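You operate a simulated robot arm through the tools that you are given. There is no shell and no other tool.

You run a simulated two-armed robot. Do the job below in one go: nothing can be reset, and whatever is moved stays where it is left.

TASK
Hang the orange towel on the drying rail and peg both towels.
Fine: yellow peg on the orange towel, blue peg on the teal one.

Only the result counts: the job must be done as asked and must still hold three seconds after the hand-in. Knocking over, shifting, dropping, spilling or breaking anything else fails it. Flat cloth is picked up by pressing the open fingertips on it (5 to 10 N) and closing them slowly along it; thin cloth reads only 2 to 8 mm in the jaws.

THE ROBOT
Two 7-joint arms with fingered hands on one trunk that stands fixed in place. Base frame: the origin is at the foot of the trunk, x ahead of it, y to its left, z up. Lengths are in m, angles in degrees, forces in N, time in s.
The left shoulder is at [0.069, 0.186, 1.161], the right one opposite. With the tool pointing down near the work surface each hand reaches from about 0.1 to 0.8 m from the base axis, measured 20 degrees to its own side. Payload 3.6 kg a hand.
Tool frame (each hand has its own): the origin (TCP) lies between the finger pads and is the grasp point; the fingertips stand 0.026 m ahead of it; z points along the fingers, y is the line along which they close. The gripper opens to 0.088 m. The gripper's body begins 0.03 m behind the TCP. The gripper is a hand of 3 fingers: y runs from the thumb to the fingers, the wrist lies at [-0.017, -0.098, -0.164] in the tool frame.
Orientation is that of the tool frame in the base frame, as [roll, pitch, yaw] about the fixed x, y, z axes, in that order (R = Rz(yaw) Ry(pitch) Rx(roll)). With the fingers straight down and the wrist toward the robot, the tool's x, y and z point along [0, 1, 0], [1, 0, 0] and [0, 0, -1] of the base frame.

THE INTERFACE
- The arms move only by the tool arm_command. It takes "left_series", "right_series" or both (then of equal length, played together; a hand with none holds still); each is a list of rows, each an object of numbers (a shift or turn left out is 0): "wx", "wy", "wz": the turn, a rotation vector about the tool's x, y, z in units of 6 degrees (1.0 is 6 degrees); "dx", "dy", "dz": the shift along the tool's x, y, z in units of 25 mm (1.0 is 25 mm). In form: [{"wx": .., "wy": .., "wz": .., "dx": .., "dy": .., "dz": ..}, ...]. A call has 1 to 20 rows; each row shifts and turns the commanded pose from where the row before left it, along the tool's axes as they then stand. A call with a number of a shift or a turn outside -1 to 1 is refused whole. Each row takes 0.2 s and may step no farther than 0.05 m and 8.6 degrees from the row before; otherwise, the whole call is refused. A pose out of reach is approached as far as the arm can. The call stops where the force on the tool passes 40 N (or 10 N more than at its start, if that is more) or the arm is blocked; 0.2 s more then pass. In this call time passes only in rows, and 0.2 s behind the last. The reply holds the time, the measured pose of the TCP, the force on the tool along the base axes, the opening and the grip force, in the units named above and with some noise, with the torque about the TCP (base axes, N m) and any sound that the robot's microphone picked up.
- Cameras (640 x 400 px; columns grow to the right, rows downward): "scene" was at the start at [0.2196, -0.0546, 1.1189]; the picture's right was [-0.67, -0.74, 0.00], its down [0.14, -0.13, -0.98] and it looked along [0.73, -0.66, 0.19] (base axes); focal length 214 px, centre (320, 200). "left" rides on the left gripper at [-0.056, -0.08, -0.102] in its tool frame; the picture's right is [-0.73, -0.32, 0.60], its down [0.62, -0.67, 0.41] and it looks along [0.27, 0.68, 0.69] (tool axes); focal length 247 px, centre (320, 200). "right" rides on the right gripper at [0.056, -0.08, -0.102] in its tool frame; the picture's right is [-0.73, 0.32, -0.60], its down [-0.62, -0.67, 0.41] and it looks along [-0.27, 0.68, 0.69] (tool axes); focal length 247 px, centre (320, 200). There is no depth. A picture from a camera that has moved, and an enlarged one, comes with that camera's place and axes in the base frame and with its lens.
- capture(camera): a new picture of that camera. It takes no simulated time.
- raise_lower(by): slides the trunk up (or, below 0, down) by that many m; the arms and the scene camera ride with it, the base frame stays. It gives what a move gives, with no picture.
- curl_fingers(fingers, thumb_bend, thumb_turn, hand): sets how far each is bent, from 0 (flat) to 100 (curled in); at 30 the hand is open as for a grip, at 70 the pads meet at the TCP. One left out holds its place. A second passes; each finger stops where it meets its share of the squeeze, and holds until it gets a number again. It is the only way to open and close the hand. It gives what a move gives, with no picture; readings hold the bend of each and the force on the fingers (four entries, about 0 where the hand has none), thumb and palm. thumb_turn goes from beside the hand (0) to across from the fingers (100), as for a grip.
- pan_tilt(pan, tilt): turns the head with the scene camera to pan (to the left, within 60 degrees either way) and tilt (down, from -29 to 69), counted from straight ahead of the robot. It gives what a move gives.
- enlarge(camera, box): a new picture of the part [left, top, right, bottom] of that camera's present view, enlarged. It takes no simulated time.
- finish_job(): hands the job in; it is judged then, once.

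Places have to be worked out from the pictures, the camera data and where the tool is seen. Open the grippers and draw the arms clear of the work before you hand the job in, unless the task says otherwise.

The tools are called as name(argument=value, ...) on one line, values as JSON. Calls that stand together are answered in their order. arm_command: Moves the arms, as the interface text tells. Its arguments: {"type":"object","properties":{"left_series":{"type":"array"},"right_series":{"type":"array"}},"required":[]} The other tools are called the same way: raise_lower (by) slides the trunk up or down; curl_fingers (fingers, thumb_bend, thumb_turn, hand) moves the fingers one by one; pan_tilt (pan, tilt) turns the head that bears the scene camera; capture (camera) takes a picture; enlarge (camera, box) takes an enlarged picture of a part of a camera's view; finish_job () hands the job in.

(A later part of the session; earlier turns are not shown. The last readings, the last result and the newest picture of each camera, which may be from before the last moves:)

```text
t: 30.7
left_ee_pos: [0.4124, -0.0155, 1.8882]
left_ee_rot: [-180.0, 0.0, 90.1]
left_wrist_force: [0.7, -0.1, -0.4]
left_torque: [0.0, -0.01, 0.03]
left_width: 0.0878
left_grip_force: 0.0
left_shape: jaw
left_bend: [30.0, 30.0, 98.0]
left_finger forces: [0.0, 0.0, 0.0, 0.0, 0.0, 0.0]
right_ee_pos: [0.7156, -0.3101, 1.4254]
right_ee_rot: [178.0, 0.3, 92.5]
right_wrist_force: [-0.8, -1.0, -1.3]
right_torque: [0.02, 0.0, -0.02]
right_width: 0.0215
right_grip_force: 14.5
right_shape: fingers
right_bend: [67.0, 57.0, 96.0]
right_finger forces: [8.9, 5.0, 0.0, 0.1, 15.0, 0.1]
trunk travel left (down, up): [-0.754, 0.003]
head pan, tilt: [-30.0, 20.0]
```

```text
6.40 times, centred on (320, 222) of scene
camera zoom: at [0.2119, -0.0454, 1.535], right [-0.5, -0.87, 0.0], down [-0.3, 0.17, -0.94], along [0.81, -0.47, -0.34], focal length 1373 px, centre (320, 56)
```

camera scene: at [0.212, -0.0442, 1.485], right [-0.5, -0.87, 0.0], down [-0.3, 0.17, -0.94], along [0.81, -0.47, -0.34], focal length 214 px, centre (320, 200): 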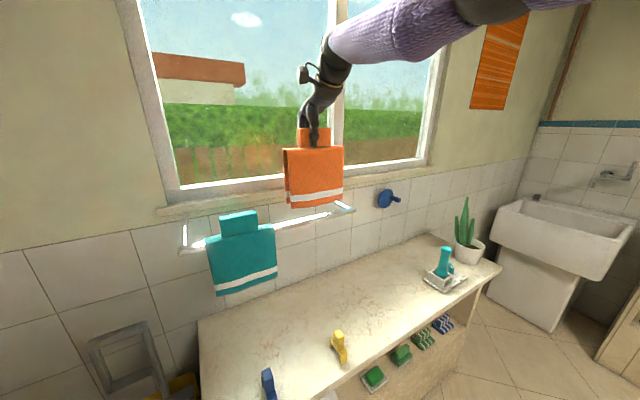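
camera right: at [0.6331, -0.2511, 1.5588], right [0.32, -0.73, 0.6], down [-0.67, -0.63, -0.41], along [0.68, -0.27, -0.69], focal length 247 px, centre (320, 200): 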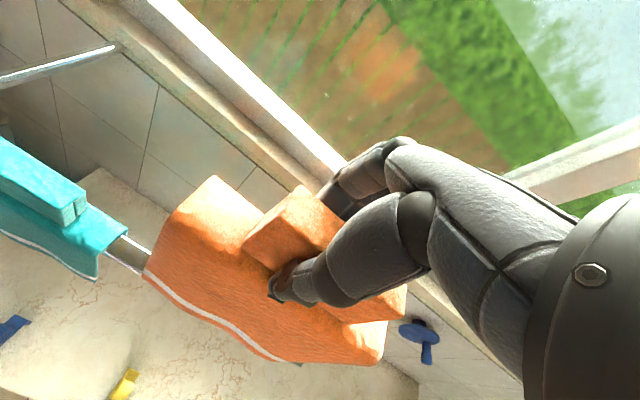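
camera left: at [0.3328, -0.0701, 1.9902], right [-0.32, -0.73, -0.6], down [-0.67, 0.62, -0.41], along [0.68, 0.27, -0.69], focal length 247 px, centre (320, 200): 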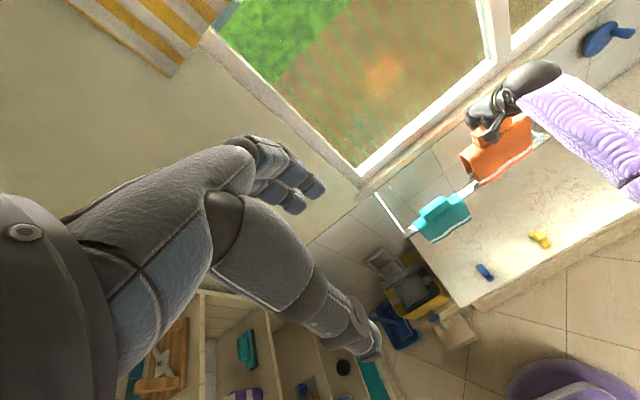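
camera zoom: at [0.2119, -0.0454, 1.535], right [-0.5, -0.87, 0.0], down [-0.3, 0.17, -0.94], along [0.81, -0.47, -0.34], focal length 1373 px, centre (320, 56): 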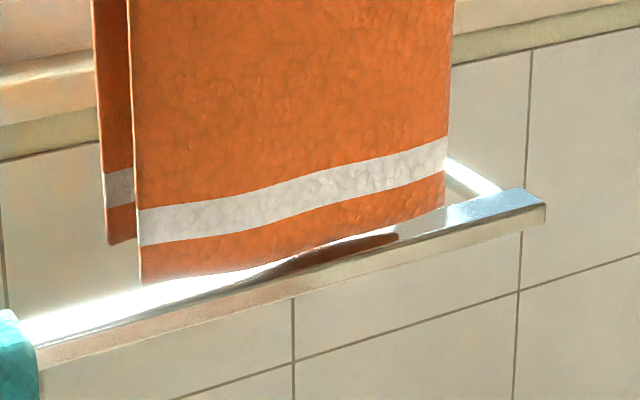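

Now both ends show the towel about 2 mm too far back but parallel to the bar. I correct −2 mm and lower 35 mm straight down so the flaps pass either side of the bar, watching the force.

arm_command(right_series=[{"dy": -0.08}, {"dz": 0.35, "dy": -0.012}, {"dz": 0.35, "dy": -0.012}, {"dz": 0.35, "dy": -0.012}, {"dz": 0.35, "dy": -0.012}])

enlarge(camera="left", box=[450, 150, 510, 200])

enlarge(camera="scene", box=[270, 195, 370, 250])

```text
t: 31.9
left_ee_pos: [0.4127, -0.0153, 1.8886]
left_ee_rot: [-179.9, 0.1, 90.1]
left_wrist_force: [0.1, 0.4, 0.0]
left_torque: [-0.02, 0.0, 0.01]
left_width: 0.0876
left_grip_force: 0.0
left_shape: jaw
left_bend: [30.0, 30.0, 98.0]
left_finger forces: [0.0, 0.0, 0.0, 0.0, 0.0, 0.0]
right_ee_pos: [0.7166, -0.3098, 1.3911]
right_ee_rot: [178.1, 0.3, 92.5]
right_wrist_force: [0.6, 0.0, -1.5]
right_torque: [-0.03, 0.04, -0.02]
right_width: 0.0213
right_grip_force: 13.6
right_shape: fingers
right_bend: [67.0, 57.0, 96.0]
right_finger forces: [8.9, 4.9, 0.0, 0.0, 15.0, 0.0]
trunk travel left (down, up): [-0.754, 0.003]
head pan, tilt: [-30.0, 20.0]
```

```text
8.00 times, centred on (480, 175) of left
camera zoom: at [0.3326, -0.0699, 1.9903], right [-0.32, -0.73, -0.6], down [-0.67, 0.62, -0.41], along [0.68, 0.27, -0.69], focal length 1976 px, centre (-960, 400)
```

zoom: 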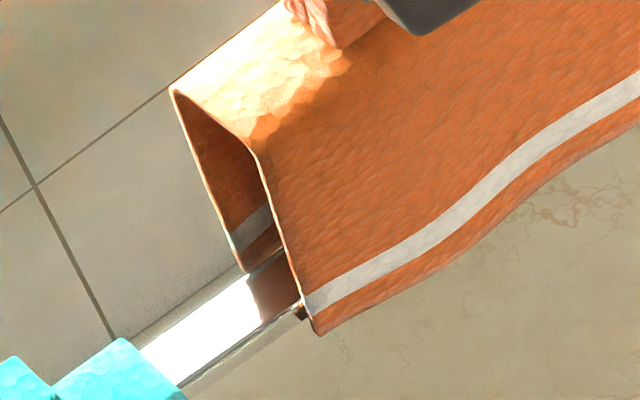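

```text
6.40 times, centred on (320, 222) of scene
camera zoom: at [0.2119, -0.0454, 1.535], right [-0.5, -0.87, 0.0], down [-0.3, 0.17, -0.94], along [0.81, -0.47, -0.34], focal length 1373 px, centre (320, 56)
```

zoom: 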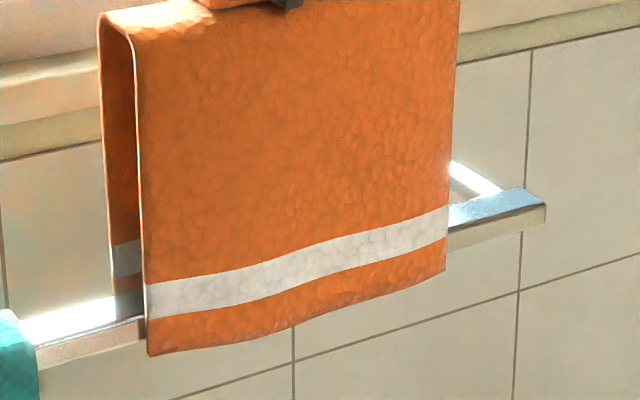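

The flaps straddle the bar cleanly with no contact force. I continue lowering 90 mm.

arm_command(right_series=[{"dz": 0.45, "dy": -0.015}, {"dz": 0.45, "dy": -0.015}, {"dz": 0.45, "dy": -0.015}, {"dz": 0.45, "dy": -0.015}, {"dz": 0.45, "dy": -0.015}, {"dz": 0.45, "dy": -0.015}, {"dz": 0.45, "dy": -0.015}, {"dz": 0.45, "dy": -0.015}])

enlarge(camera="left", box=[430, 110, 550, 210])

enlarge(camera="scene", box=[260, 150, 380, 270])

```text
t: 33.7
left_ee_pos: [0.4155, -0.0167, 1.8889]
left_ee_rot: [-179.8, -0.1, 90.1]
left_wrist_force: [-0.3, 0.4, -0.7]
left_torque: [-0.02, -0.01, -0.03]
left_width: 0.0877
left_grip_force: 0.0
left_shape: jaw
left_bend: [30.0, 30.0, 98.0]
left_finger forces: [0.1, 0.1, 0.0, 0.1, 0.1, 0.1]
right_ee_pos: [0.7045, -0.3077, 1.3043]
right_ee_rot: [177.8, 0.2, 92.4]
right_wrist_force: [9.4, 0.3, 1.6]
right_torque: [0.05, -0.78, -0.1]
right_width: 0.022
right_grip_force: 23.1
right_shape: fingers
right_bend: [64.0, 59.0, 96.0]
right_finger forces: [23.7, 7.3, 0.0, 0.2, 14.6, 0.0]
right hand out of reach, approached as far as the arm can: row 4, 6, 8
trunk travel left (down, up): [-0.754, 0.003]
head pan, tilt: [-30.0, 20.0]
```

```text
4.00 times, centred on (490, 160) of left
camera zoom: at [0.3349, -0.0697, 1.9899], right [-0.32, -0.73, -0.6], down [-0.67, 0.62, -0.41], along [0.67, 0.27, -0.69], focal length 988 px, centre (-360, 360)
```

zoom: 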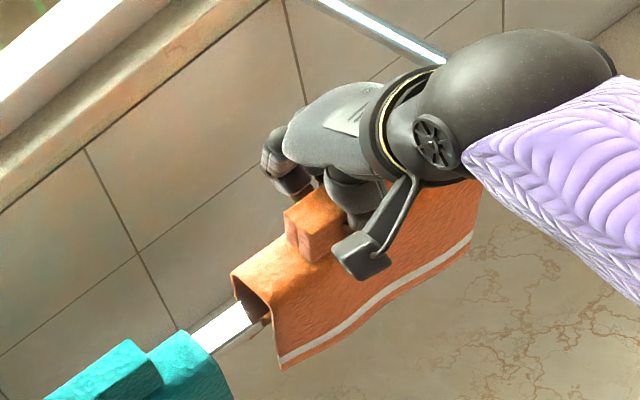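

```text
3.33 times, centred on (320, 210) of scene
camera zoom: at [0.2137, -0.0452, 1.5347], right [-0.5, -0.87, 0.0], down [-0.3, 0.17, -0.94], along [0.81, -0.47, -0.34], focal length 715 px, centre (320, 167)
```

zoom: 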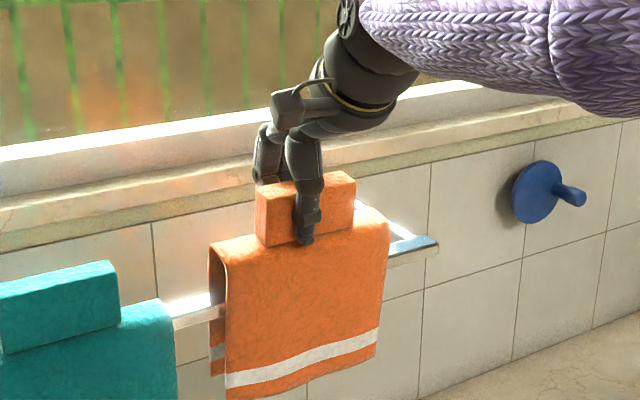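

The reach shrank as the arm went lower, dragging the towel back against the bar (9 N in x). I raise the arm again to recover x≈0.716; then I'll lower with the trunk so that the arm's reach stays constant.

arm_command(right_series=[{"dz": -0.45, "dy": 0.03}, {"dz": -0.45, "dy": 0.03}, {"dz": -0.45, "dy": 0.03}, {"dz": -0.45, "dy": 0.03}, {"dz": -0.45, "dy": 0.1}, {"dz": -0.45, "dy": 0.1}, {"dz": -0.45, "dy": 0.13}, {"dz": -0.45, "dy": 0.13}])

enlarge(camera="left", box=[450, 130, 530, 200])

enlarge(camera="scene", box=[260, 150, 380, 270])

```text
t: 35.5
left_ee_pos: [0.412, -0.0154, 1.8884]
left_ee_rot: [180.0, 0.0, 90.0]
left_wrist_force: [-0.7, -0.1, 0.8]
left_torque: [-0.02, 0.01, -0.03]
left_width: 0.0879
left_grip_force: 0.1
left_shape: jaw
left_bend: [30.0, 30.0, 98.0]
left_finger forces: [0.0, 0.1, 0.1, 0.1, 0.0, 0.1]
right_ee_pos: [0.7119, -0.3057, 1.3924]
right_ee_rot: [178.1, 0.2, 92.5]
right_wrist_force: [0.1, 0.1, -0.9]
right_torque: [0.01, 0.07, 0.01]
right_width: 0.0214
right_grip_force: 13.8
right_shape: fingers
right_bend: [65.0, 59.0, 96.0]
right_finger forces: [10.0, 3.8, 0.1, 0.1, 14.2, 0.0]
trunk travel left (down, up): [-0.754, 0.003]
head pan, tilt: [-30.0, 20.0]
```

```text
5.71 times, centred on (490, 165) of left
camera zoom: at [0.3322, -0.0697, 1.9904], right [-0.32, -0.73, -0.6], down [-0.67, 0.62, -0.41], along [0.68, 0.27, -0.69], focal length 1411 px, centre (-651, 400)
```

zoom: 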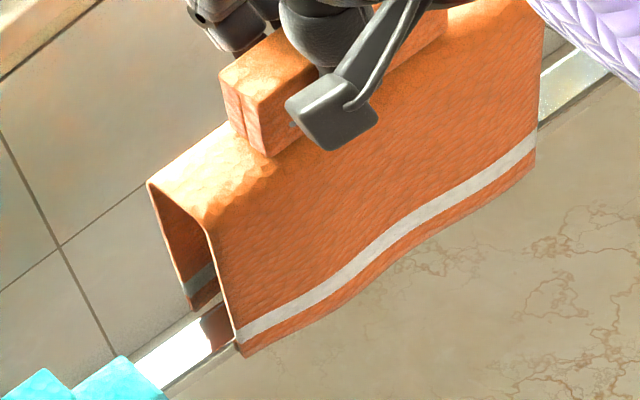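

```text
3.33 times, centred on (320, 210) of scene
camera zoom: at [0.2117, -0.0452, 1.535], right [-0.5, -0.87, 0.0], down [-0.3, 0.17, -0.94], along [0.81, -0.47, -0.34], focal length 715 px, centre (320, 167)
```

zoom: 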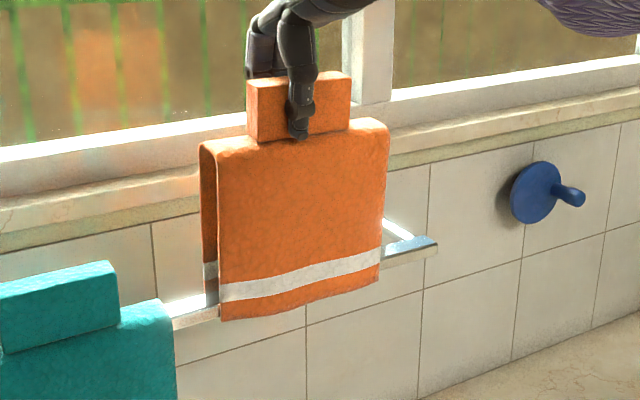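

The hand is back at z≈1.392 without load. I zoom on the left end to see how the bar sits inside the fold before lowering with the trunk.

enlarge(camera="left", box=[465, 170, 505, 200])

enlarge(camera="left", box=[515, 125, 555, 165])

enlarge(camera="scene", box=[285, 185, 335, 255])

```text
13.33 times, centred on (485, 185) of left
camera zoom: at [0.3322, -0.0697, 1.9904], right [-0.32, -0.73, -0.6], down [-0.67, 0.62, -0.41], along [0.68, 0.27, -0.69], focal length 3293 px, centre (-1880, 400)
```

zoom: 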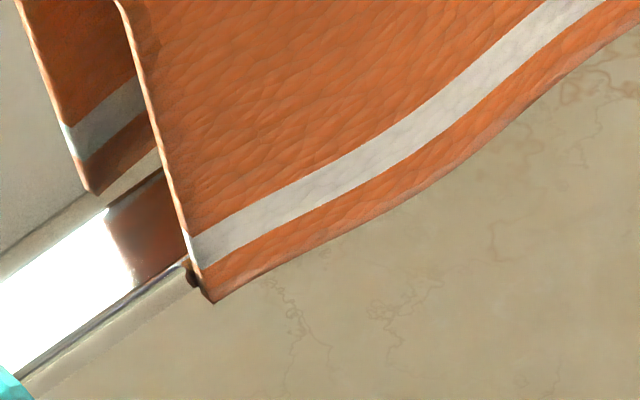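

```text
10.00 times, centred on (535, 145) of left
camera zoom: at [0.3322, -0.0697, 1.9904], right [-0.32, -0.73, -0.6], down [-0.67, 0.62, -0.41], along [0.68, 0.27, -0.69], focal length 2470 px, centre (-1830, 750)
```

zoom: 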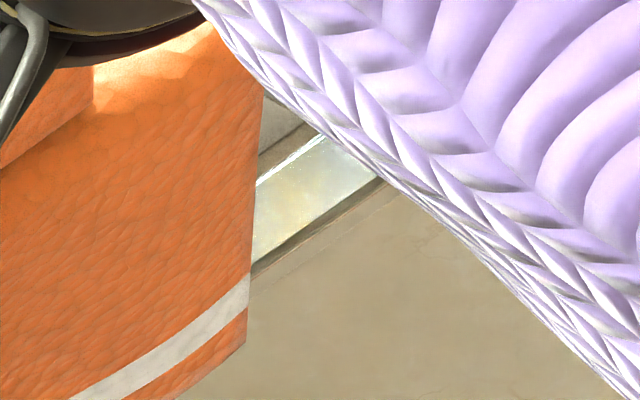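

```text
5.71 times, centred on (310, 220) of scene
camera zoom: at [0.2117, -0.0452, 1.535], right [-0.5, -0.87, 0.0], down [-0.3, 0.17, -0.94], along [0.81, -0.47, -0.34], focal length 1226 px, centre (377, 86)
```

zoom: 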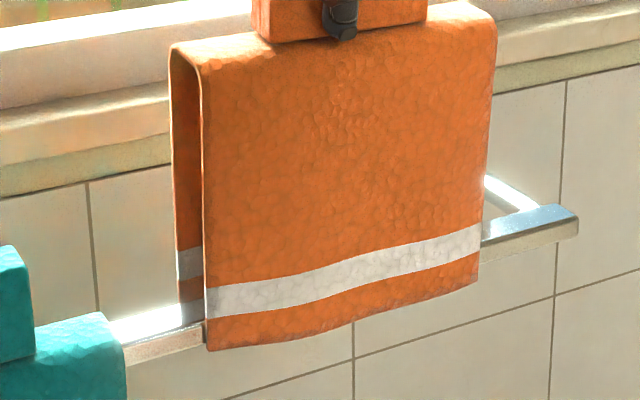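

The push twisted the towel in the grip: the left end is ~5 mm too far back and the right ~4 mm too far forward (about 3.5° yaw), mean centred. I rotate the hand +3.5° to square it again.

arm_command(right_series=[{"wz": -0.29}, {"wz": -0.29}])

enlarge(camera="left", box=[465, 170, 505, 200])

enlarge(camera="left", box=[515, 125, 555, 165])

```text
t: 36.1
left_ee_pos: [0.4118, -0.0142, 1.8894]
left_ee_rot: [-179.9, 0.0, 90.0]
left_wrist_force: [0.2, -0.2, -0.7]
left_torque: [-0.04, 0.0, 0.01]
left_width: 0.0877
left_grip_force: 0.1
left_shape: jaw
left_bend: [30.0, 30.0, 98.0]
left_finger forces: [0.1, 0.0, 0.0, 0.0, 0.0, 0.0]
right_ee_pos: [0.7132, -0.3066, 1.3937]
right_ee_rot: [178.0, 0.5, 96.0]
right_wrist_force: [-1.2, 0.2, -2.0]
right_torque: [-0.04, 0.15, -0.06]
right_width: 0.0212
right_grip_force: 13.7
right_shape: fingers
right_bend: [65.0, 59.0, 96.0]
right_finger forces: [11.2, 2.1, 0.0, 0.1, 14.2, 0.0]
trunk travel left (down, up): [-0.754, 0.003]
head pan, tilt: [-30.0, 20.0]
```

```text
13.33 times, centred on (485, 185) of left
camera zoom: at [0.3322, -0.07, 1.9904], right [-0.32, -0.73, -0.6], down [-0.67, 0.62, -0.41], along [0.68, 0.27, -0.69], focal length 3293 px, centre (-1880, 400)
```

zoom: 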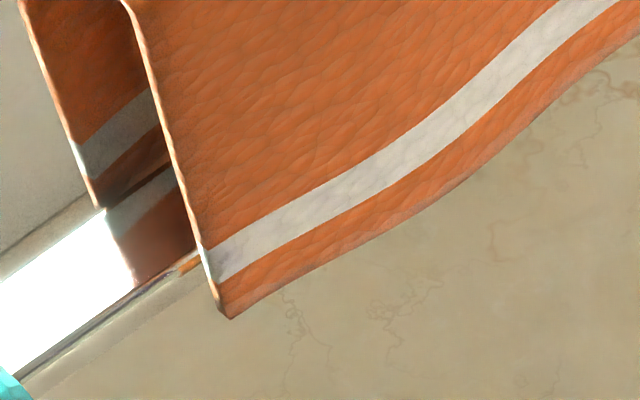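

```text
10.00 times, centred on (535, 145) of left
camera zoom: at [0.3322, -0.07, 1.9904], right [-0.32, -0.73, -0.6], down [-0.67, 0.62, -0.41], along [0.68, 0.27, -0.69], focal length 2470 px, centre (-1830, 750)
```

zoom: 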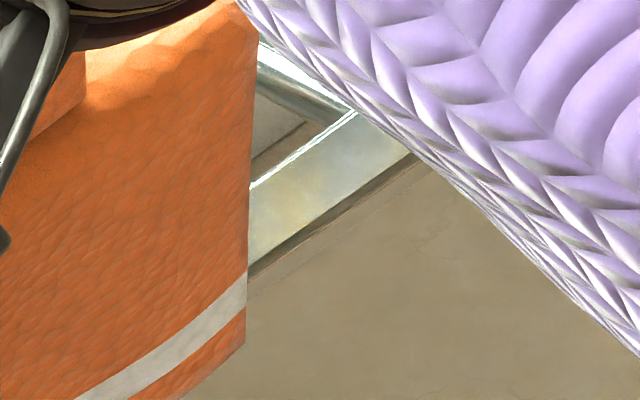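

The left end is now centred (≈4 mm clearance each side inside); the right end still sits ~2–3 mm forward. I add 1° of yaw and 2 mm of x, then start lowering with the trunk.

arm_command(right_series=[{"wz": -0.17, "dy": 0.08}])

raise_lower(by=-0.03)

enlarge(camera="left", box=[455, 130, 555, 210])

enlarge(camera="scene", box=[270, 160, 370, 260])

```text
t: 36.5
left_ee_pos: [0.4109, -0.0144, 1.8895]
left_ee_rot: [-180.0, 0.1, 90.1]
left_wrist_force: [-0.2, -0.7, -0.2]
left_torque: [-0.01, -0.01, 0.0]
left_width: 0.0878
left_grip_force: 0.0
left_shape: jaw
left_bend: [30.0, 30.0, 98.0]
left_finger forces: [0.0, 0.0, 0.1, 0.0, 0.1, 0.1]
right_ee_pos: [0.7144, -0.3055, 1.3948]
right_ee_rot: [177.9, 0.4, 97.0]
right_wrist_force: [-1.0, -0.5, -0.7]
right_torque: [-0.05, 0.17, -0.11]
right_width: 0.0212
right_grip_force: 13.7
right_shape: fingers
right_bend: [65.0, 59.0, 95.0]
right_finger forces: [11.6, 1.6, 0.1, 0.0, 14.2, 0.0]
trunk travel left (down, up): [-0.754, 0.003]
head pan, tilt: [-30.0, 20.0]
```

```text
t: 37.3
left_ee_pos: [0.4121, -0.0143, 1.8586]
left_ee_rot: [180.0, -0.1, 90.0]
left_wrist_force: [0.0, -0.4, 0.0]
left_torque: [0.0, 0.0, 0.03]
left_width: 0.088
left_grip_force: 0.1
left_shape: jaw
left_bend: [30.0, 30.0, 98.0]
left_finger forces: [0.1, 0.0, 0.0, 0.1, 0.0, 0.0]
right_ee_pos: [0.7134, -0.3052, 1.3637]
right_ee_rot: [177.9, 0.4, 97.0]
right_wrist_force: [-0.4, 0.0, -1.7]
right_torque: [-0.04, 0.09, -0.06]
right_width: 0.021
right_grip_force: 13.8
right_shape: fingers
right_bend: [65.0, 59.0, 95.0]
right_finger forces: [12.0, 1.5, 0.0, 0.0, 14.3, 0.0]
trunk travel left (down, up): [-0.724, 0.033]
head pan, tilt: [-30.0, 20.0]
```

```text
5.00 times, centred on (505, 170) of left
camera zoom: at [0.332, -0.0699, 1.9605], right [-0.32, -0.73, -0.6], down [-0.67, 0.62, -0.41], along [0.68, 0.27, -0.69], focal length 1235 px, centre (-605, 350)
```

zoom: 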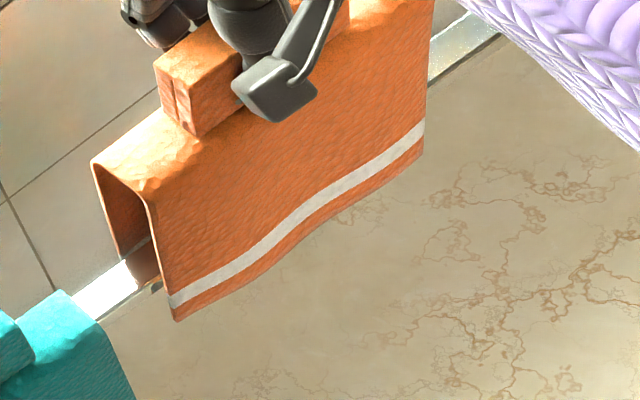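

```text
4.00 times, centred on (320, 210) of scene
camera zoom: at [0.2117, -0.0455, 1.505], right [-0.5, -0.87, 0.0], down [-0.3, 0.17, -0.94], along [0.81, -0.47, -0.34], focal length 858 px, centre (320, 160)
```

zoom: 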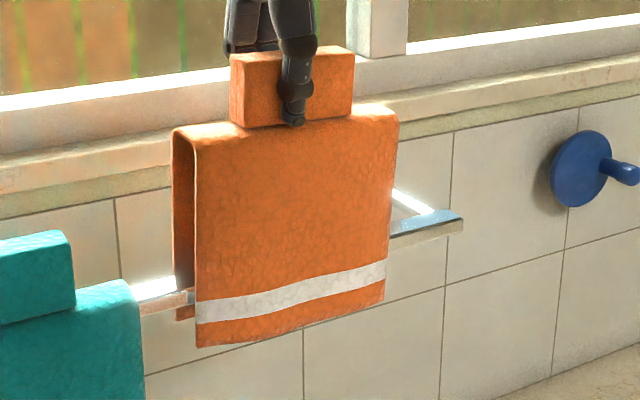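

Lowering with the trunk goes without contact force. I continue down another 50 mm.

raise_lower(by=-0.05)

enlarge(camera="left", box=[445, 130, 555, 220])

enlarge(camera="scene", box=[270, 160, 370, 260])

```text
t: 38.2
left_ee_pos: [0.4119, -0.0154, 1.8098]
left_ee_rot: [179.9, 0.1, 89.9]
left_wrist_force: [-0.8, 0.9, 0.3]
left_torque: [0.02, 0.0, -0.06]
left_width: 0.0877
left_grip_force: 0.2
left_shape: jaw
left_bend: [30.0, 30.0, 98.0]
left_finger forces: [0.0, 0.0, 0.0, 0.0, 0.0, 0.0]
right_ee_pos: [0.7137, -0.305, 1.314]
right_ee_rot: [177.9, 0.3, 96.9]
right_wrist_force: [-0.7, -0.3, -2.2]
right_torque: [-0.02, 0.03, -0.08]
right_width: 0.021
right_grip_force: 14.8
right_shape: fingers
right_bend: [65.0, 59.0, 95.0]
right_finger forces: [12.6, 1.8, 0.0, 0.0, 14.5, 0.0]
trunk travel left (down, up): [-0.674, 0.083]
head pan, tilt: [-30.0, 20.0]
```

```text
4.44 times, centred on (500, 175) of left
camera zoom: at [0.3324, -0.0698, 1.9105], right [-0.32, -0.73, -0.6], down [-0.67, 0.62, -0.41], along [0.68, 0.27, -0.69], focal length 1098 px, centre (-480, 311)
```

zoom: 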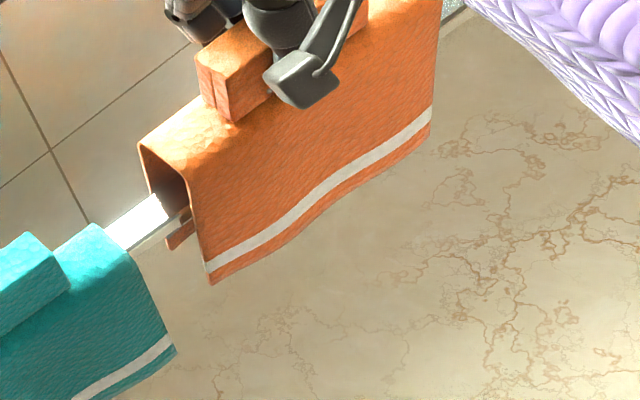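

```text
4.00 times, centred on (320, 210) of scene
camera zoom: at [0.2123, -0.0454, 1.4549], right [-0.5, -0.87, 0.0], down [-0.3, 0.17, -0.94], along [0.81, -0.47, -0.34], focal length 858 px, centre (320, 160)
```

zoom: 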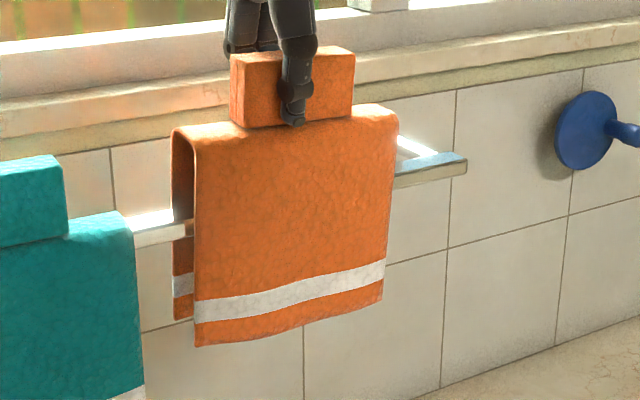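

Still free of contact; the bar is well inside the fold. I lower another 35 mm, then check the height left.

raise_lower(by=-0.035)

enlarge(camera="left", box=[445, 130, 525, 200])

enlarge(camera="scene", box=[270, 160, 370, 260])

```text
t: 39.0
left_ee_pos: [0.4132, -0.015, 1.7735]
left_ee_rot: [180.0, 0.0, 90.0]
left_wrist_force: [-0.1, 0.0, -0.1]
left_torque: [-0.01, -0.04, -0.01]
left_width: 0.0877
left_grip_force: 0.1
left_shape: jaw
left_bend: [30.0, 30.0, 98.0]
left_finger forces: [0.0, 0.0, 0.1, 0.0, 0.1, 0.0]
right_ee_pos: [0.7135, -0.3048, 1.279]
right_ee_rot: [177.9, 0.3, 97.0]
right_wrist_force: [1.1, -0.4, -1.2]
right_torque: [-0.01, -0.1, -0.15]
right_width: 0.0212
right_grip_force: 15.2
right_shape: fingers
right_bend: [65.0, 59.0, 95.0]
right_finger forces: [14.4, 1.5, 0.1, 0.1, 14.3, 0.0]
trunk travel left (down, up): [-0.639, 0.118]
head pan, tilt: [-30.0, 20.0]
```

```text
5.71 times, centred on (485, 165) of left
camera zoom: at [0.3322, -0.0695, 1.8755], right [-0.32, -0.74, -0.6], down [-0.66, 0.62, -0.41], along [0.68, 0.27, -0.69], focal length 1411 px, centre (-623, 400)
```

zoom: 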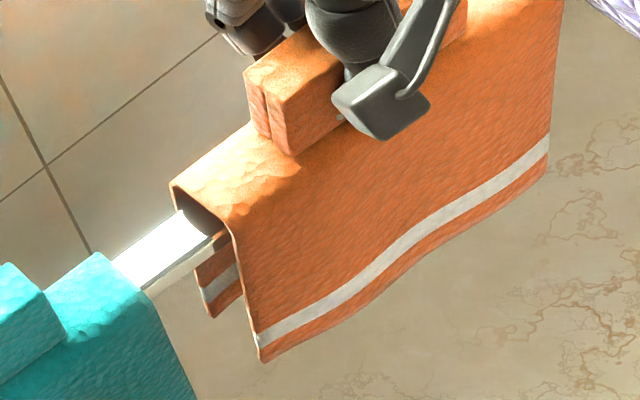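

```text
4.00 times, centred on (320, 210) of scene
camera zoom: at [0.2125, -0.0451, 1.4197], right [-0.5, -0.87, 0.0], down [-0.3, 0.17, -0.94], along [0.81, -0.47, -0.34], focal length 858 px, centre (320, 160)
```

zoom: 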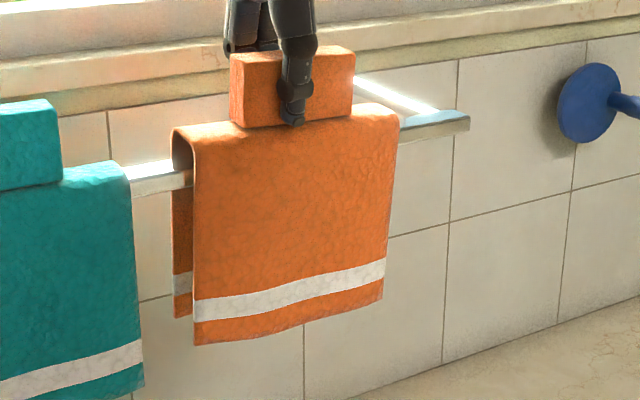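

The bar is now just under the fold. I lower in small steps until the fold takes weight.

raise_lower(by=-0.01)

enlarge(camera="left", box=[445, 140, 505, 190])

enlarge(camera="scene", box=[280, 160, 340, 230])

```text
t: 39.6
left_ee_pos: [0.4131, -0.015, 1.7639]
left_ee_rot: [-180.0, 0.0, 90.0]
left_wrist_force: [0.5, -0.7, -0.1]
left_torque: [0.0, -0.04, -0.03]
left_width: 0.0878
left_grip_force: 0.1
left_shape: jaw
left_bend: [30.0, 30.0, 98.0]
left_finger forces: [0.0, 0.0, 0.0, 0.1, 0.0, 0.0]
right_ee_pos: [0.7143, -0.3051, 1.2683]
right_ee_rot: [178.0, 0.4, 96.9]
right_wrist_force: [2.9, -0.1, -2.0]
right_torque: [-0.03, -0.1, -0.2]
right_width: 0.0209
right_grip_force: 15.0
right_shape: fingers
right_bend: [65.0, 59.0, 95.0]
right_finger forces: [14.7, 1.5, 0.0, 0.0, 14.2, 0.0]
trunk travel left (down, up): [-0.629, 0.128]
head pan, tilt: [-30.0, 20.0]
```

```text
8.00 times, centred on (475, 165) of left
camera zoom: at [0.3329, -0.0696, 1.8652], right [-0.32, -0.73, -0.6], down [-0.67, 0.62, -0.41], along [0.68, 0.27, -0.69], focal length 1976 px, centre (-920, 480)
```

zoom: 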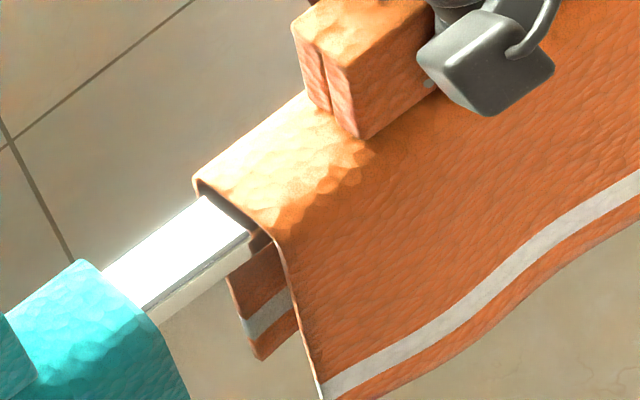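

```text
5.71 times, centred on (310, 195) of scene
camera zoom: at [0.2131, -0.0452, 1.4095], right [-0.5, -0.87, 0.0], down [-0.3, 0.17, -0.94], along [0.81, -0.47, -0.34], focal length 1226 px, centre (377, 229)
```

zoom: 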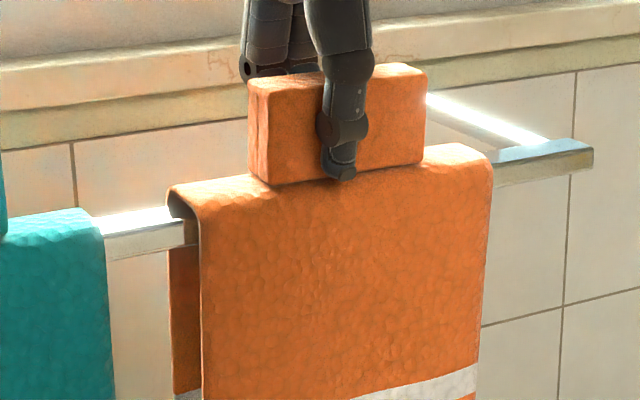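

A few mm remain between fold and bar. I lower 6 mm more.

raise_lower(by=-0.006)

enlarge(camera="left", box=[445, 140, 505, 190])

enlarge(camera="scene", box=[280, 160, 370, 230])

```text
t: 40.1
left_ee_pos: [0.4122, -0.0145, 1.7572]
left_ee_rot: [180.0, 0.1, 90.0]
left_wrist_force: [-0.4, 0.3, 0.0]
left_torque: [-0.03, 0.0, -0.01]
left_width: 0.0876
left_grip_force: 0.1
left_shape: jaw
left_bend: [30.0, 30.0, 98.0]
left_finger forces: [0.0, 0.0, 0.0, 0.0, 0.0, 0.0]
right_ee_pos: [0.7152, -0.3048, 1.266]
right_ee_rot: [177.5, 0.6, 97.0]
right_wrist_force: [2.8, 0.4, 9.6]
right_torque: [-0.02, 0.1, -0.11]
right_width: 0.0211
right_grip_force: 15.5
right_shape: fingers
right_bend: [65.0, 59.0, 95.0]
right_finger forces: [15.1, 1.7, 0.0, 0.0, 14.4, 0.0]
trunk travel left (down, up): [-0.623, 0.134]
head pan, tilt: [-30.0, 20.0]
```

```text
8.00 times, centred on (475, 165) of left
camera zoom: at [0.3316, -0.0693, 1.8596], right [-0.32, -0.73, -0.6], down [-0.66, 0.62, -0.41], along [0.68, 0.27, -0.69], focal length 1976 px, centre (-920, 480)
```

zoom: 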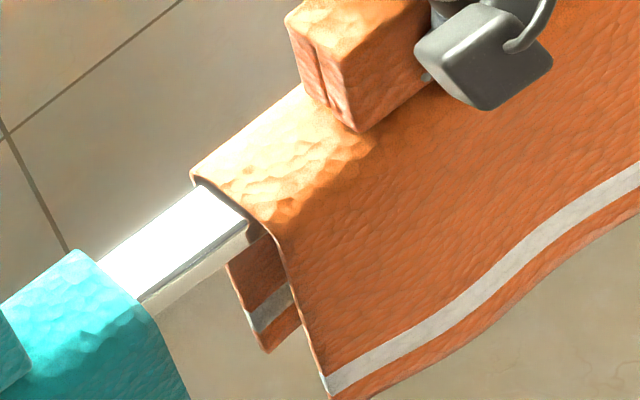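

```text
5.71 times, centred on (325, 195) of scene
camera zoom: at [0.2123, -0.0449, 1.4037], right [-0.5, -0.87, 0.0], down [-0.3, 0.17, -0.94], along [0.81, -0.47, -0.34], focal length 1226 px, centre (291, 229)
```

zoom: 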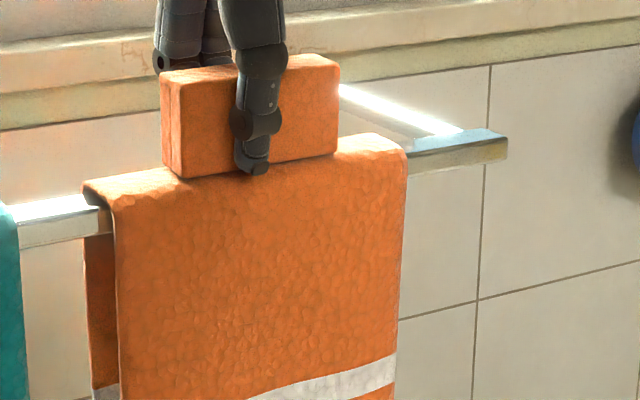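

The fold now rests on the bar (about 10 N up on the hand, at the predicted height). I ease off slightly, then open the hand in steps.

raise_lower(by=-0.0)

curl_fingers(hand="right", fingers=58, thumb_bend=52)

enlarge(camera="scene", box=[270, 150, 370, 270])

enlarge(camera="left", box=[445, 110, 565, 210])

```text
t: 40.6
left_ee_pos: [0.4111, -0.0137, 1.7582]
left_ee_rot: [180.0, 0.0, 90.0]
left_wrist_force: [-0.3, -0.6, -0.2]
left_torque: [-0.02, -0.04, 0.0]
left_width: 0.088
left_grip_force: 0.0
left_shape: jaw
left_bend: [30.0, 30.0, 98.0]
left_finger forces: [0.0, 0.0, 0.0, 0.1, 0.0, 0.0]
right_ee_pos: [0.7142, -0.3043, 1.2656]
right_ee_rot: [177.6, 0.6, 96.9]
right_wrist_force: [5.3, -0.2, 13.5]
right_torque: [0.01, -0.01, -0.14]
right_width: 0.0208
right_grip_force: 16.6
right_shape: fingers
right_bend: [65.0, 60.0, 95.0]
right_finger forces: [17.5, 1.8, 0.0, 0.1, 13.8, 0.0]
trunk travel left (down, up): [-0.623, 0.134]
head pan, tilt: [-30.0, 20.0]
```

```text
t: 41.6
left_ee_pos: [0.4094, -0.0136, 1.7582]
left_ee_rot: [179.9, 0.0, 90.0]
left_wrist_force: [0.6, -1.1, 0.2]
left_torque: [0.0, 0.03, -0.02]
left_width: 0.0877
left_grip_force: 0.1
left_shape: jaw
left_bend: [30.0, 30.0, 98.0]
left_finger forces: [0.0, 0.1, 0.0, 0.0, 0.1, 0.1]
right_ee_pos: [0.7123, -0.3037, 1.2638]
right_ee_rot: [177.9, 0.5, 97.0]
right_wrist_force: [-2.0, -0.1, 13.8]
right_torque: [0.14, -0.03, 0.04]
right_width: 0.0278
right_grip_force: 6.7
right_shape: fingers
right_bend: [60.0, 55.0, 97.0]
right_finger forces: [10.0, 0.0, 0.0, 0.1, 3.5, 0.0]
trunk travel left (down, up): [-0.623, 0.134]
head pan, tilt: [-30.0, 20.0]
```

```text
3.33 times, centred on (320, 210) of scene
camera zoom: at [0.2106, -0.0446, 1.404], right [-0.5, -0.87, 0.0], down [-0.29, 0.17, -0.94], along [0.81, -0.47, -0.34], focal length 715 px, centre (320, 167)
```

zoom: 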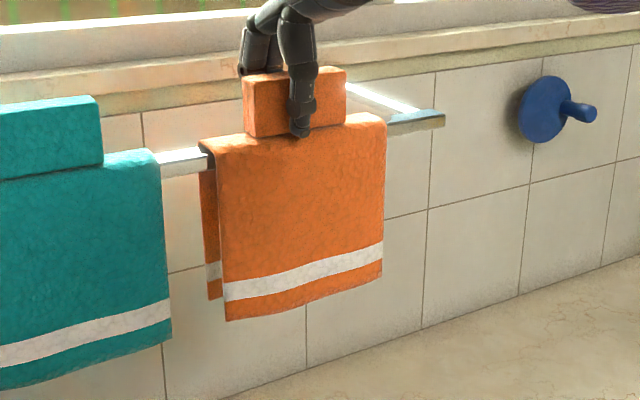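

```text
4.00 times, centred on (505, 160) of left
camera zoom: at [0.3294, -0.0688, 1.8599], right [-0.32, -0.74, -0.6], down [-0.66, 0.62, -0.41], along [0.68, 0.27, -0.69], focal length 988 px, centre (-420, 360)
```

zoom: 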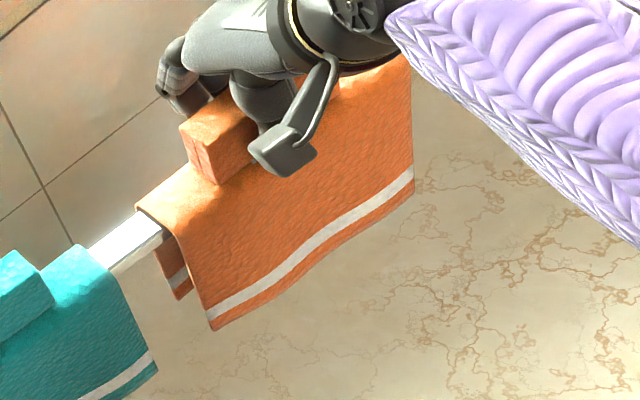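

The tab is loosening. I open fully.

curl_fingers(hand="right", fingers=40, thumb_bend=35)

enlarge(camera="scene", box=[270, 150, 370, 270])

enlarge(camera="left", box=[445, 110, 565, 210])

```text
t: 42.6
left_ee_pos: [0.4123, -0.0153, 1.7585]
left_ee_rot: [179.9, 0.0, 90.0]
left_wrist_force: [-0.6, 0.0, -0.7]
left_torque: [0.02, 0.03, 0.04]
left_width: 0.0877
left_grip_force: 0.1
left_shape: jaw
left_bend: [30.0, 30.0, 98.0]
left_finger forces: [0.0, 0.0, 0.0, 0.0, 0.0, 0.0]
right_ee_pos: [0.7137, -0.3058, 1.2621]
right_ee_rot: [177.9, 0.3, 96.9]
right_wrist_force: [-0.5, -1.0, 0.4]
right_torque: [0.0, -0.01, -0.01]
right_width: 0.0715
right_grip_force: 0.0
right_shape: fingers
right_bend: [40.0, 35.0, 97.0]
right_finger forces: [0.1, 0.1, 0.1, 0.0, 0.1, 0.1]
trunk travel left (down, up): [-0.623, 0.134]
head pan, tilt: [-30.0, 20.0]
```

```text
3.33 times, centred on (320, 210) of scene
camera zoom: at [0.2127, -0.0454, 1.4035], right [-0.5, -0.87, 0.0], down [-0.3, 0.17, -0.94], along [0.81, -0.47, -0.34], focal length 715 px, centre (320, 167)
```

zoom: 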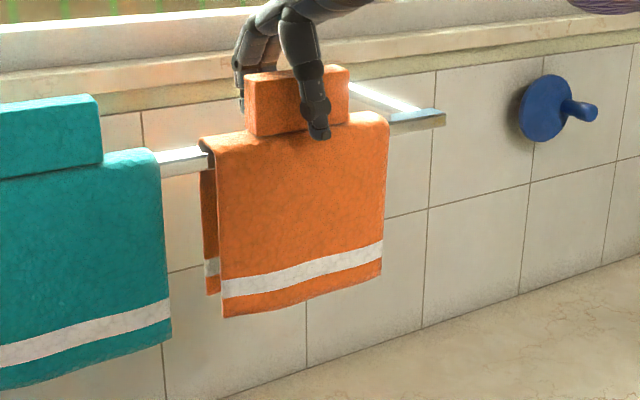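

```text
4.00 times, centred on (505, 160) of left
camera zoom: at [0.3323, -0.0699, 1.8593], right [-0.32, -0.73, -0.6], down [-0.67, 0.62, -0.41], along [0.68, 0.27, -0.69], focal length 988 px, centre (-420, 360)
```

zoom: 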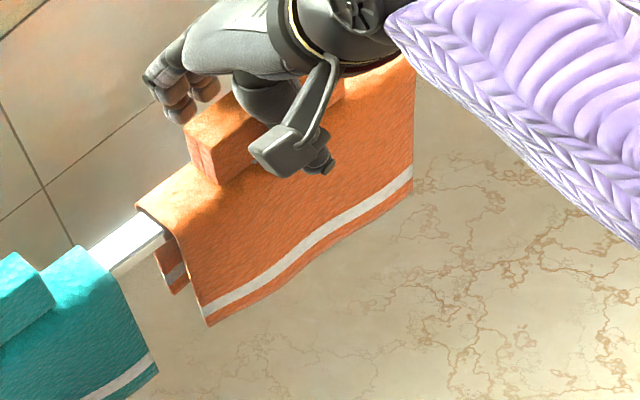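

The towel is released and hangs squarely on the bar. I open to the full grip opening and withdraw the right hand straight up, then back.

curl_fingers(hand="right", fingers=30, thumb_bend=30)

arm_command(right_series=[{"dz": -0.5, "dy": 0.017}, {"dz": -0.5, "dy": 0.017}, {"dz": -0.5, "dy": 0.017}, {"dz": -0.5, "dy": 0.017}, {"dz": -0.6, "dy": 0.0}, {"dz": -0.6, "dy": 0.0}, {"dz": -0.6, "dy": -0.2}, {"dz": -0.3, "dy": -0.8}, {"dy": -0.9}, {"dy": -0.9}])

capture(camera="scene")

capture(camera="left")

```text
t: 43.6
left_ee_pos: [0.4118, -0.015, 1.7573]
left_ee_rot: [180.0, 0.0, 90.0]
left_wrist_force: [0.5, 0.5, 0.8]
left_torque: [0.02, -0.01, -0.02]
left_width: 0.0878
left_grip_force: 0.1
left_shape: jaw
left_bend: [30.0, 30.0, 98.0]
left_finger forces: [0.1, 0.1, 0.0, 0.1, 0.0, 0.1]
right_ee_pos: [0.7136, -0.305, 1.2629]
right_ee_rot: [177.9, 0.5, 97.0]
right_wrist_force: [0.6, -0.3, 0.5]
right_torque: [0.02, -0.02, 0.02]
right_width: 0.0881
right_grip_force: 0.0
right_shape: fingers
right_bend: [30.0, 30.0, 97.0]
right_finger forces: [0.0, 0.0, 0.0, 0.0, 0.0, 0.0]
trunk travel left (down, up): [-0.623, 0.134]
head pan, tilt: [-30.0, 20.0]
```

```text
t: 45.8
left_ee_pos: [0.4118, -0.0154, 1.7582]
left_ee_rot: [-180.0, 0.1, 90.1]
left_wrist_force: [-0.7, 1.0, -0.1]
left_torque: [0.04, 0.0, -0.04]
left_width: 0.0876
left_grip_force: 0.1
left_shape: jaw
left_bend: [30.0, 30.0, 98.0]
left_finger forces: [0.1, 0.0, 0.0, 0.1, 0.1, 0.1]
right_ee_pos: [0.6423, -0.3146, 1.363]
right_ee_rot: [177.9, 0.4, 97.0]
right_wrist_force: [0.5, 0.5, 0.7]
right_torque: [0.04, 0.02, 0.0]
right_width: 0.088
right_grip_force: 0.1
right_shape: fingers
right_bend: [30.0, 30.0, 97.0]
right_finger forces: [0.1, 0.0, 0.0, 0.0, 0.1, 0.1]
trunk travel left (down, up): [-0.623, 0.134]
head pan, tilt: [-30.0, 20.0]
```

```text
taken
camera scene: at [0.2123, -0.0455, 1.4036], right [-0.5, -0.87, 0.0], down [-0.3, 0.17, -0.94], along [0.81, -0.47, -0.34], focal length 214 px, centre (320, 200)
```

scene: 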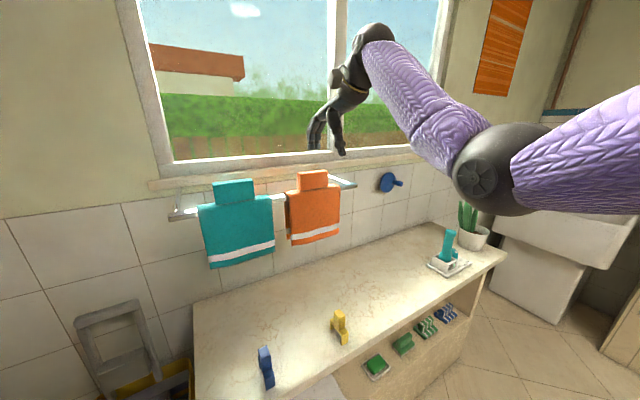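

```text
taken
camera left: at [0.3317, -0.07, 1.8594], right [-0.32, -0.73, -0.6], down [-0.66, 0.62, -0.41], along [0.68, 0.27, -0.69], focal length 247 px, centre (320, 200)
```

left: 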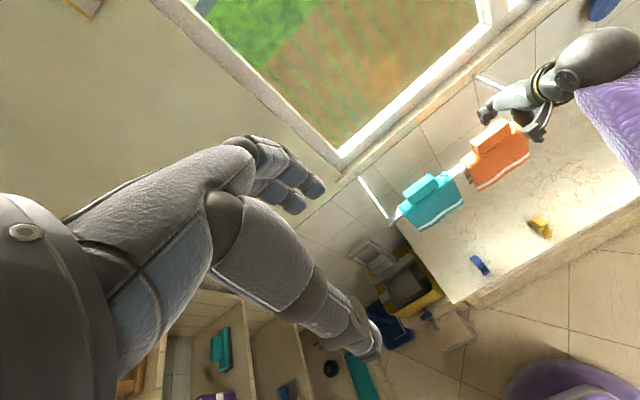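

The orange towel hangs securely. Before fetching the pegs I test how far the right hand reaches above the towel shoulders, hovering at z≈1.36 (clear of the tabs).

arm_command(right_series=[{"wz": 0.6}, {"wz": 0.57}, {"dx": -0.6, "dy": 0.6}, {"dx": -0.6, "dy": 0.6}, {"dx": -0.6, "dy": 0.6}, {"dy": 0.5}, {"dy": 0.5}])

arm_command(right_series=[{"dx": 0.9}, {"dx": 0.9}, {"dx": 0.9}, {"dx": 0.9}, {"dx": 0.9}])

arm_command(right_series=[{"dx": 0.9}, {"dx": 0.9}, {"dx": 0.9}, {"dx": 0.6}])

```text
t: 47.4
left_ee_pos: [0.4119, -0.0146, 1.7588]
left_ee_rot: [-179.9, 0.2, 90.0]
left_wrist_force: [0.3, 0.2, 0.7]
left_torque: [-0.03, 0.01, 0.02]
left_width: 0.0876
left_grip_force: 0.0
left_shape: jaw
left_bend: [30.0, 30.0, 98.0]
left_finger forces: [0.1, 0.1, 0.1, 0.0, 0.1, 0.0]
right_ee_pos: [0.7108, -0.3577, 1.3648]
right_ee_rot: [177.9, 0.2, 90.0]
right_wrist_force: [0.3, -0.5, 0.4]
right_torque: [0.03, -0.02, 0.02]
right_width: 0.0883
right_grip_force: 0.1
right_shape: fingers
right_bend: [30.0, 30.0, 97.0]
right_finger forces: [0.0, 0.0, 0.0, 0.0, 0.1, 0.0]
trunk travel left (down, up): [-0.623, 0.134]
head pan, tilt: [-30.0, 20.0]
```

```text
t: 48.6
left_ee_pos: [0.4126, -0.0152, 1.7557]
left_ee_rot: [-179.9, 0.0, 90.0]
left_wrist_force: [0.5, -0.6, -0.1]
left_torque: [0.0, 0.0, -0.01]
left_width: 0.0879
left_grip_force: 0.0
left_shape: jaw
left_bend: [30.0, 30.0, 98.0]
left_finger forces: [0.0, 0.0, 0.0, 0.0, 0.1, 0.0]
right_ee_pos: [0.7122, -0.2426, 1.3687]
right_ee_rot: [177.9, 0.2, 90.0]
right_wrist_force: [-1.0, -0.2, 0.2]
right_torque: [0.02, 0.02, 0.02]
right_width: 0.0881
right_grip_force: 0.1
right_shape: fingers
right_bend: [30.0, 30.0, 97.0]
right_finger forces: [0.1, 0.0, 0.0, 0.0, 0.1, 0.0]
trunk travel left (down, up): [-0.623, 0.134]
head pan, tilt: [-30.0, 20.0]
```

```text
t: 49.6
left_ee_pos: [0.4115, -0.0146, 1.7594]
left_ee_rot: [-180.0, 0.1, 90.0]
left_wrist_force: [0.1, 0.1, 0.1]
left_torque: [0.01, -0.01, -0.01]
left_width: 0.0875
left_grip_force: 0.0
left_shape: jaw
left_bend: [30.0, 30.0, 98.0]
left_finger forces: [0.0, 0.0, 0.1, 0.1, 0.0, 0.0]
right_ee_pos: [0.7122, -0.1613, 1.3643]
right_ee_rot: [177.8, 0.2, 90.0]
right_wrist_force: [0.4, -1.0, 0.3]
right_torque: [0.0, -0.01, 0.01]
right_width: 0.0879
right_grip_force: 0.0
right_shape: fingers
right_bend: [30.0, 30.0, 97.0]
right_finger forces: [0.0, 0.0, 0.0, 0.1, 0.1, 0.0]
trunk travel left (down, up): [-0.623, 0.134]
head pan, tilt: [-30.0, 20.0]
```

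The right hand reaches all candidate shoulder spots at x≈0.711 unhindered. I draw it back a little and take measurements of both towels' tops on the rail.

arm_command(right_series=[{"dy": -0.9, "dz": -0.2}, {"dy": -0.9, "dz": -0.2}, {"dy": -0.9}, {"dy": -0.9, "dx": -0.8}, {"dy": -0.9, "dx": -0.9}, {"dx": -0.9}, {"dx": -0.9}])

enlarge(camera="scene", box=[180, 150, 360, 270])

enlarge(camera="scene", box=[270, 160, 360, 220])

enlarge(camera="left", box=[380, 110, 540, 240])

capture(camera="right")

```text
t: 51.2
left_ee_pos: [0.412, -0.016, 1.7579]
left_ee_rot: [180.0, 0.0, 90.1]
left_wrist_force: [0.6, 0.4, -0.1]
left_torque: [0.01, 0.02, -0.03]
left_width: 0.088
left_grip_force: 0.0
left_shape: jaw
left_bend: [30.0, 30.0, 98.0]
left_finger forces: [0.0, 0.1, 0.0, 0.1, 0.0, 0.0]
right_ee_pos: [0.5982, -0.2515, 1.3698]
right_ee_rot: [177.8, 0.2, 90.1]
right_wrist_force: [0.3, 0.8, 0.2]
right_torque: [0.02, 0.0, 0.02]
right_width: 0.0877
right_grip_force: 0.0
right_shape: fingers
right_bend: [30.0, 30.0, 97.0]
right_finger forces: [0.0, 0.0, 0.1, 0.1, 0.0, 0.1]
trunk travel left (down, up): [-0.623, 0.134]
head pan, tilt: [-30.0, 20.0]
```

```text
3.33 times, centred on (270, 210) of scene
camera zoom: at [0.2126, -0.0461, 1.4035], right [-0.5, -0.87, 0.0], down [-0.3, 0.17, -0.94], along [0.81, -0.47, -0.34], focal length 715 px, centre (487, 167)
```

zoom: 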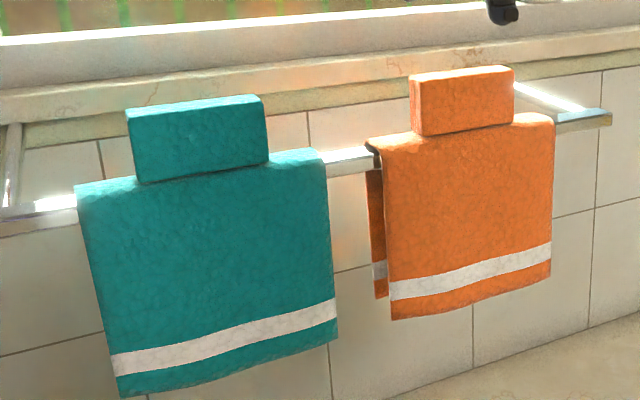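

```text
6.67 times, centred on (315, 190) of scene
camera zoom: at [0.2126, -0.0461, 1.4035], right [-0.5, -0.87, 0.0], down [-0.3, 0.17, -0.94], along [0.81, -0.47, -0.34], focal length 1430 px, centre (353, 267)
```

zoom: 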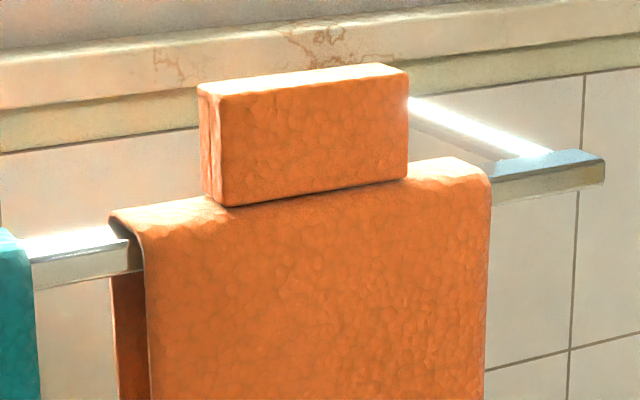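

```text
3.08 times, centred on (460, 175) of left
camera zoom: at [0.3321, -0.0708, 1.8593], right [-0.32, -0.73, -0.6], down [-0.67, 0.62, -0.41], along [0.68, 0.27, -0.69], focal length 760 px, centre (-111, 277)
```

zoom: 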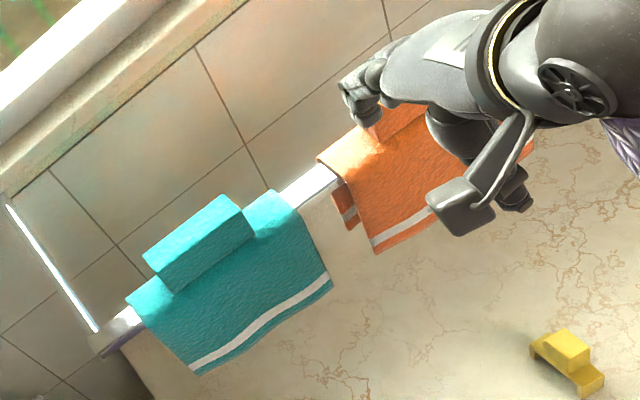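

```text
taken
camera right: at [0.5157, -0.1954, 1.4697], right [0.3, -0.73, 0.61], down [-0.65, -0.63, -0.43], along [0.7, -0.27, -0.66], focal length 247 px, centre (320, 200)
```

right: 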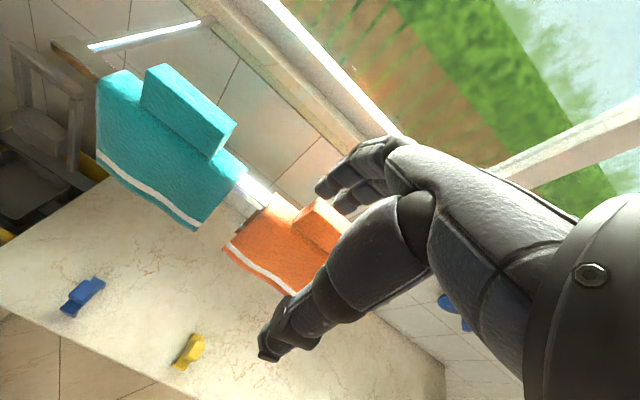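

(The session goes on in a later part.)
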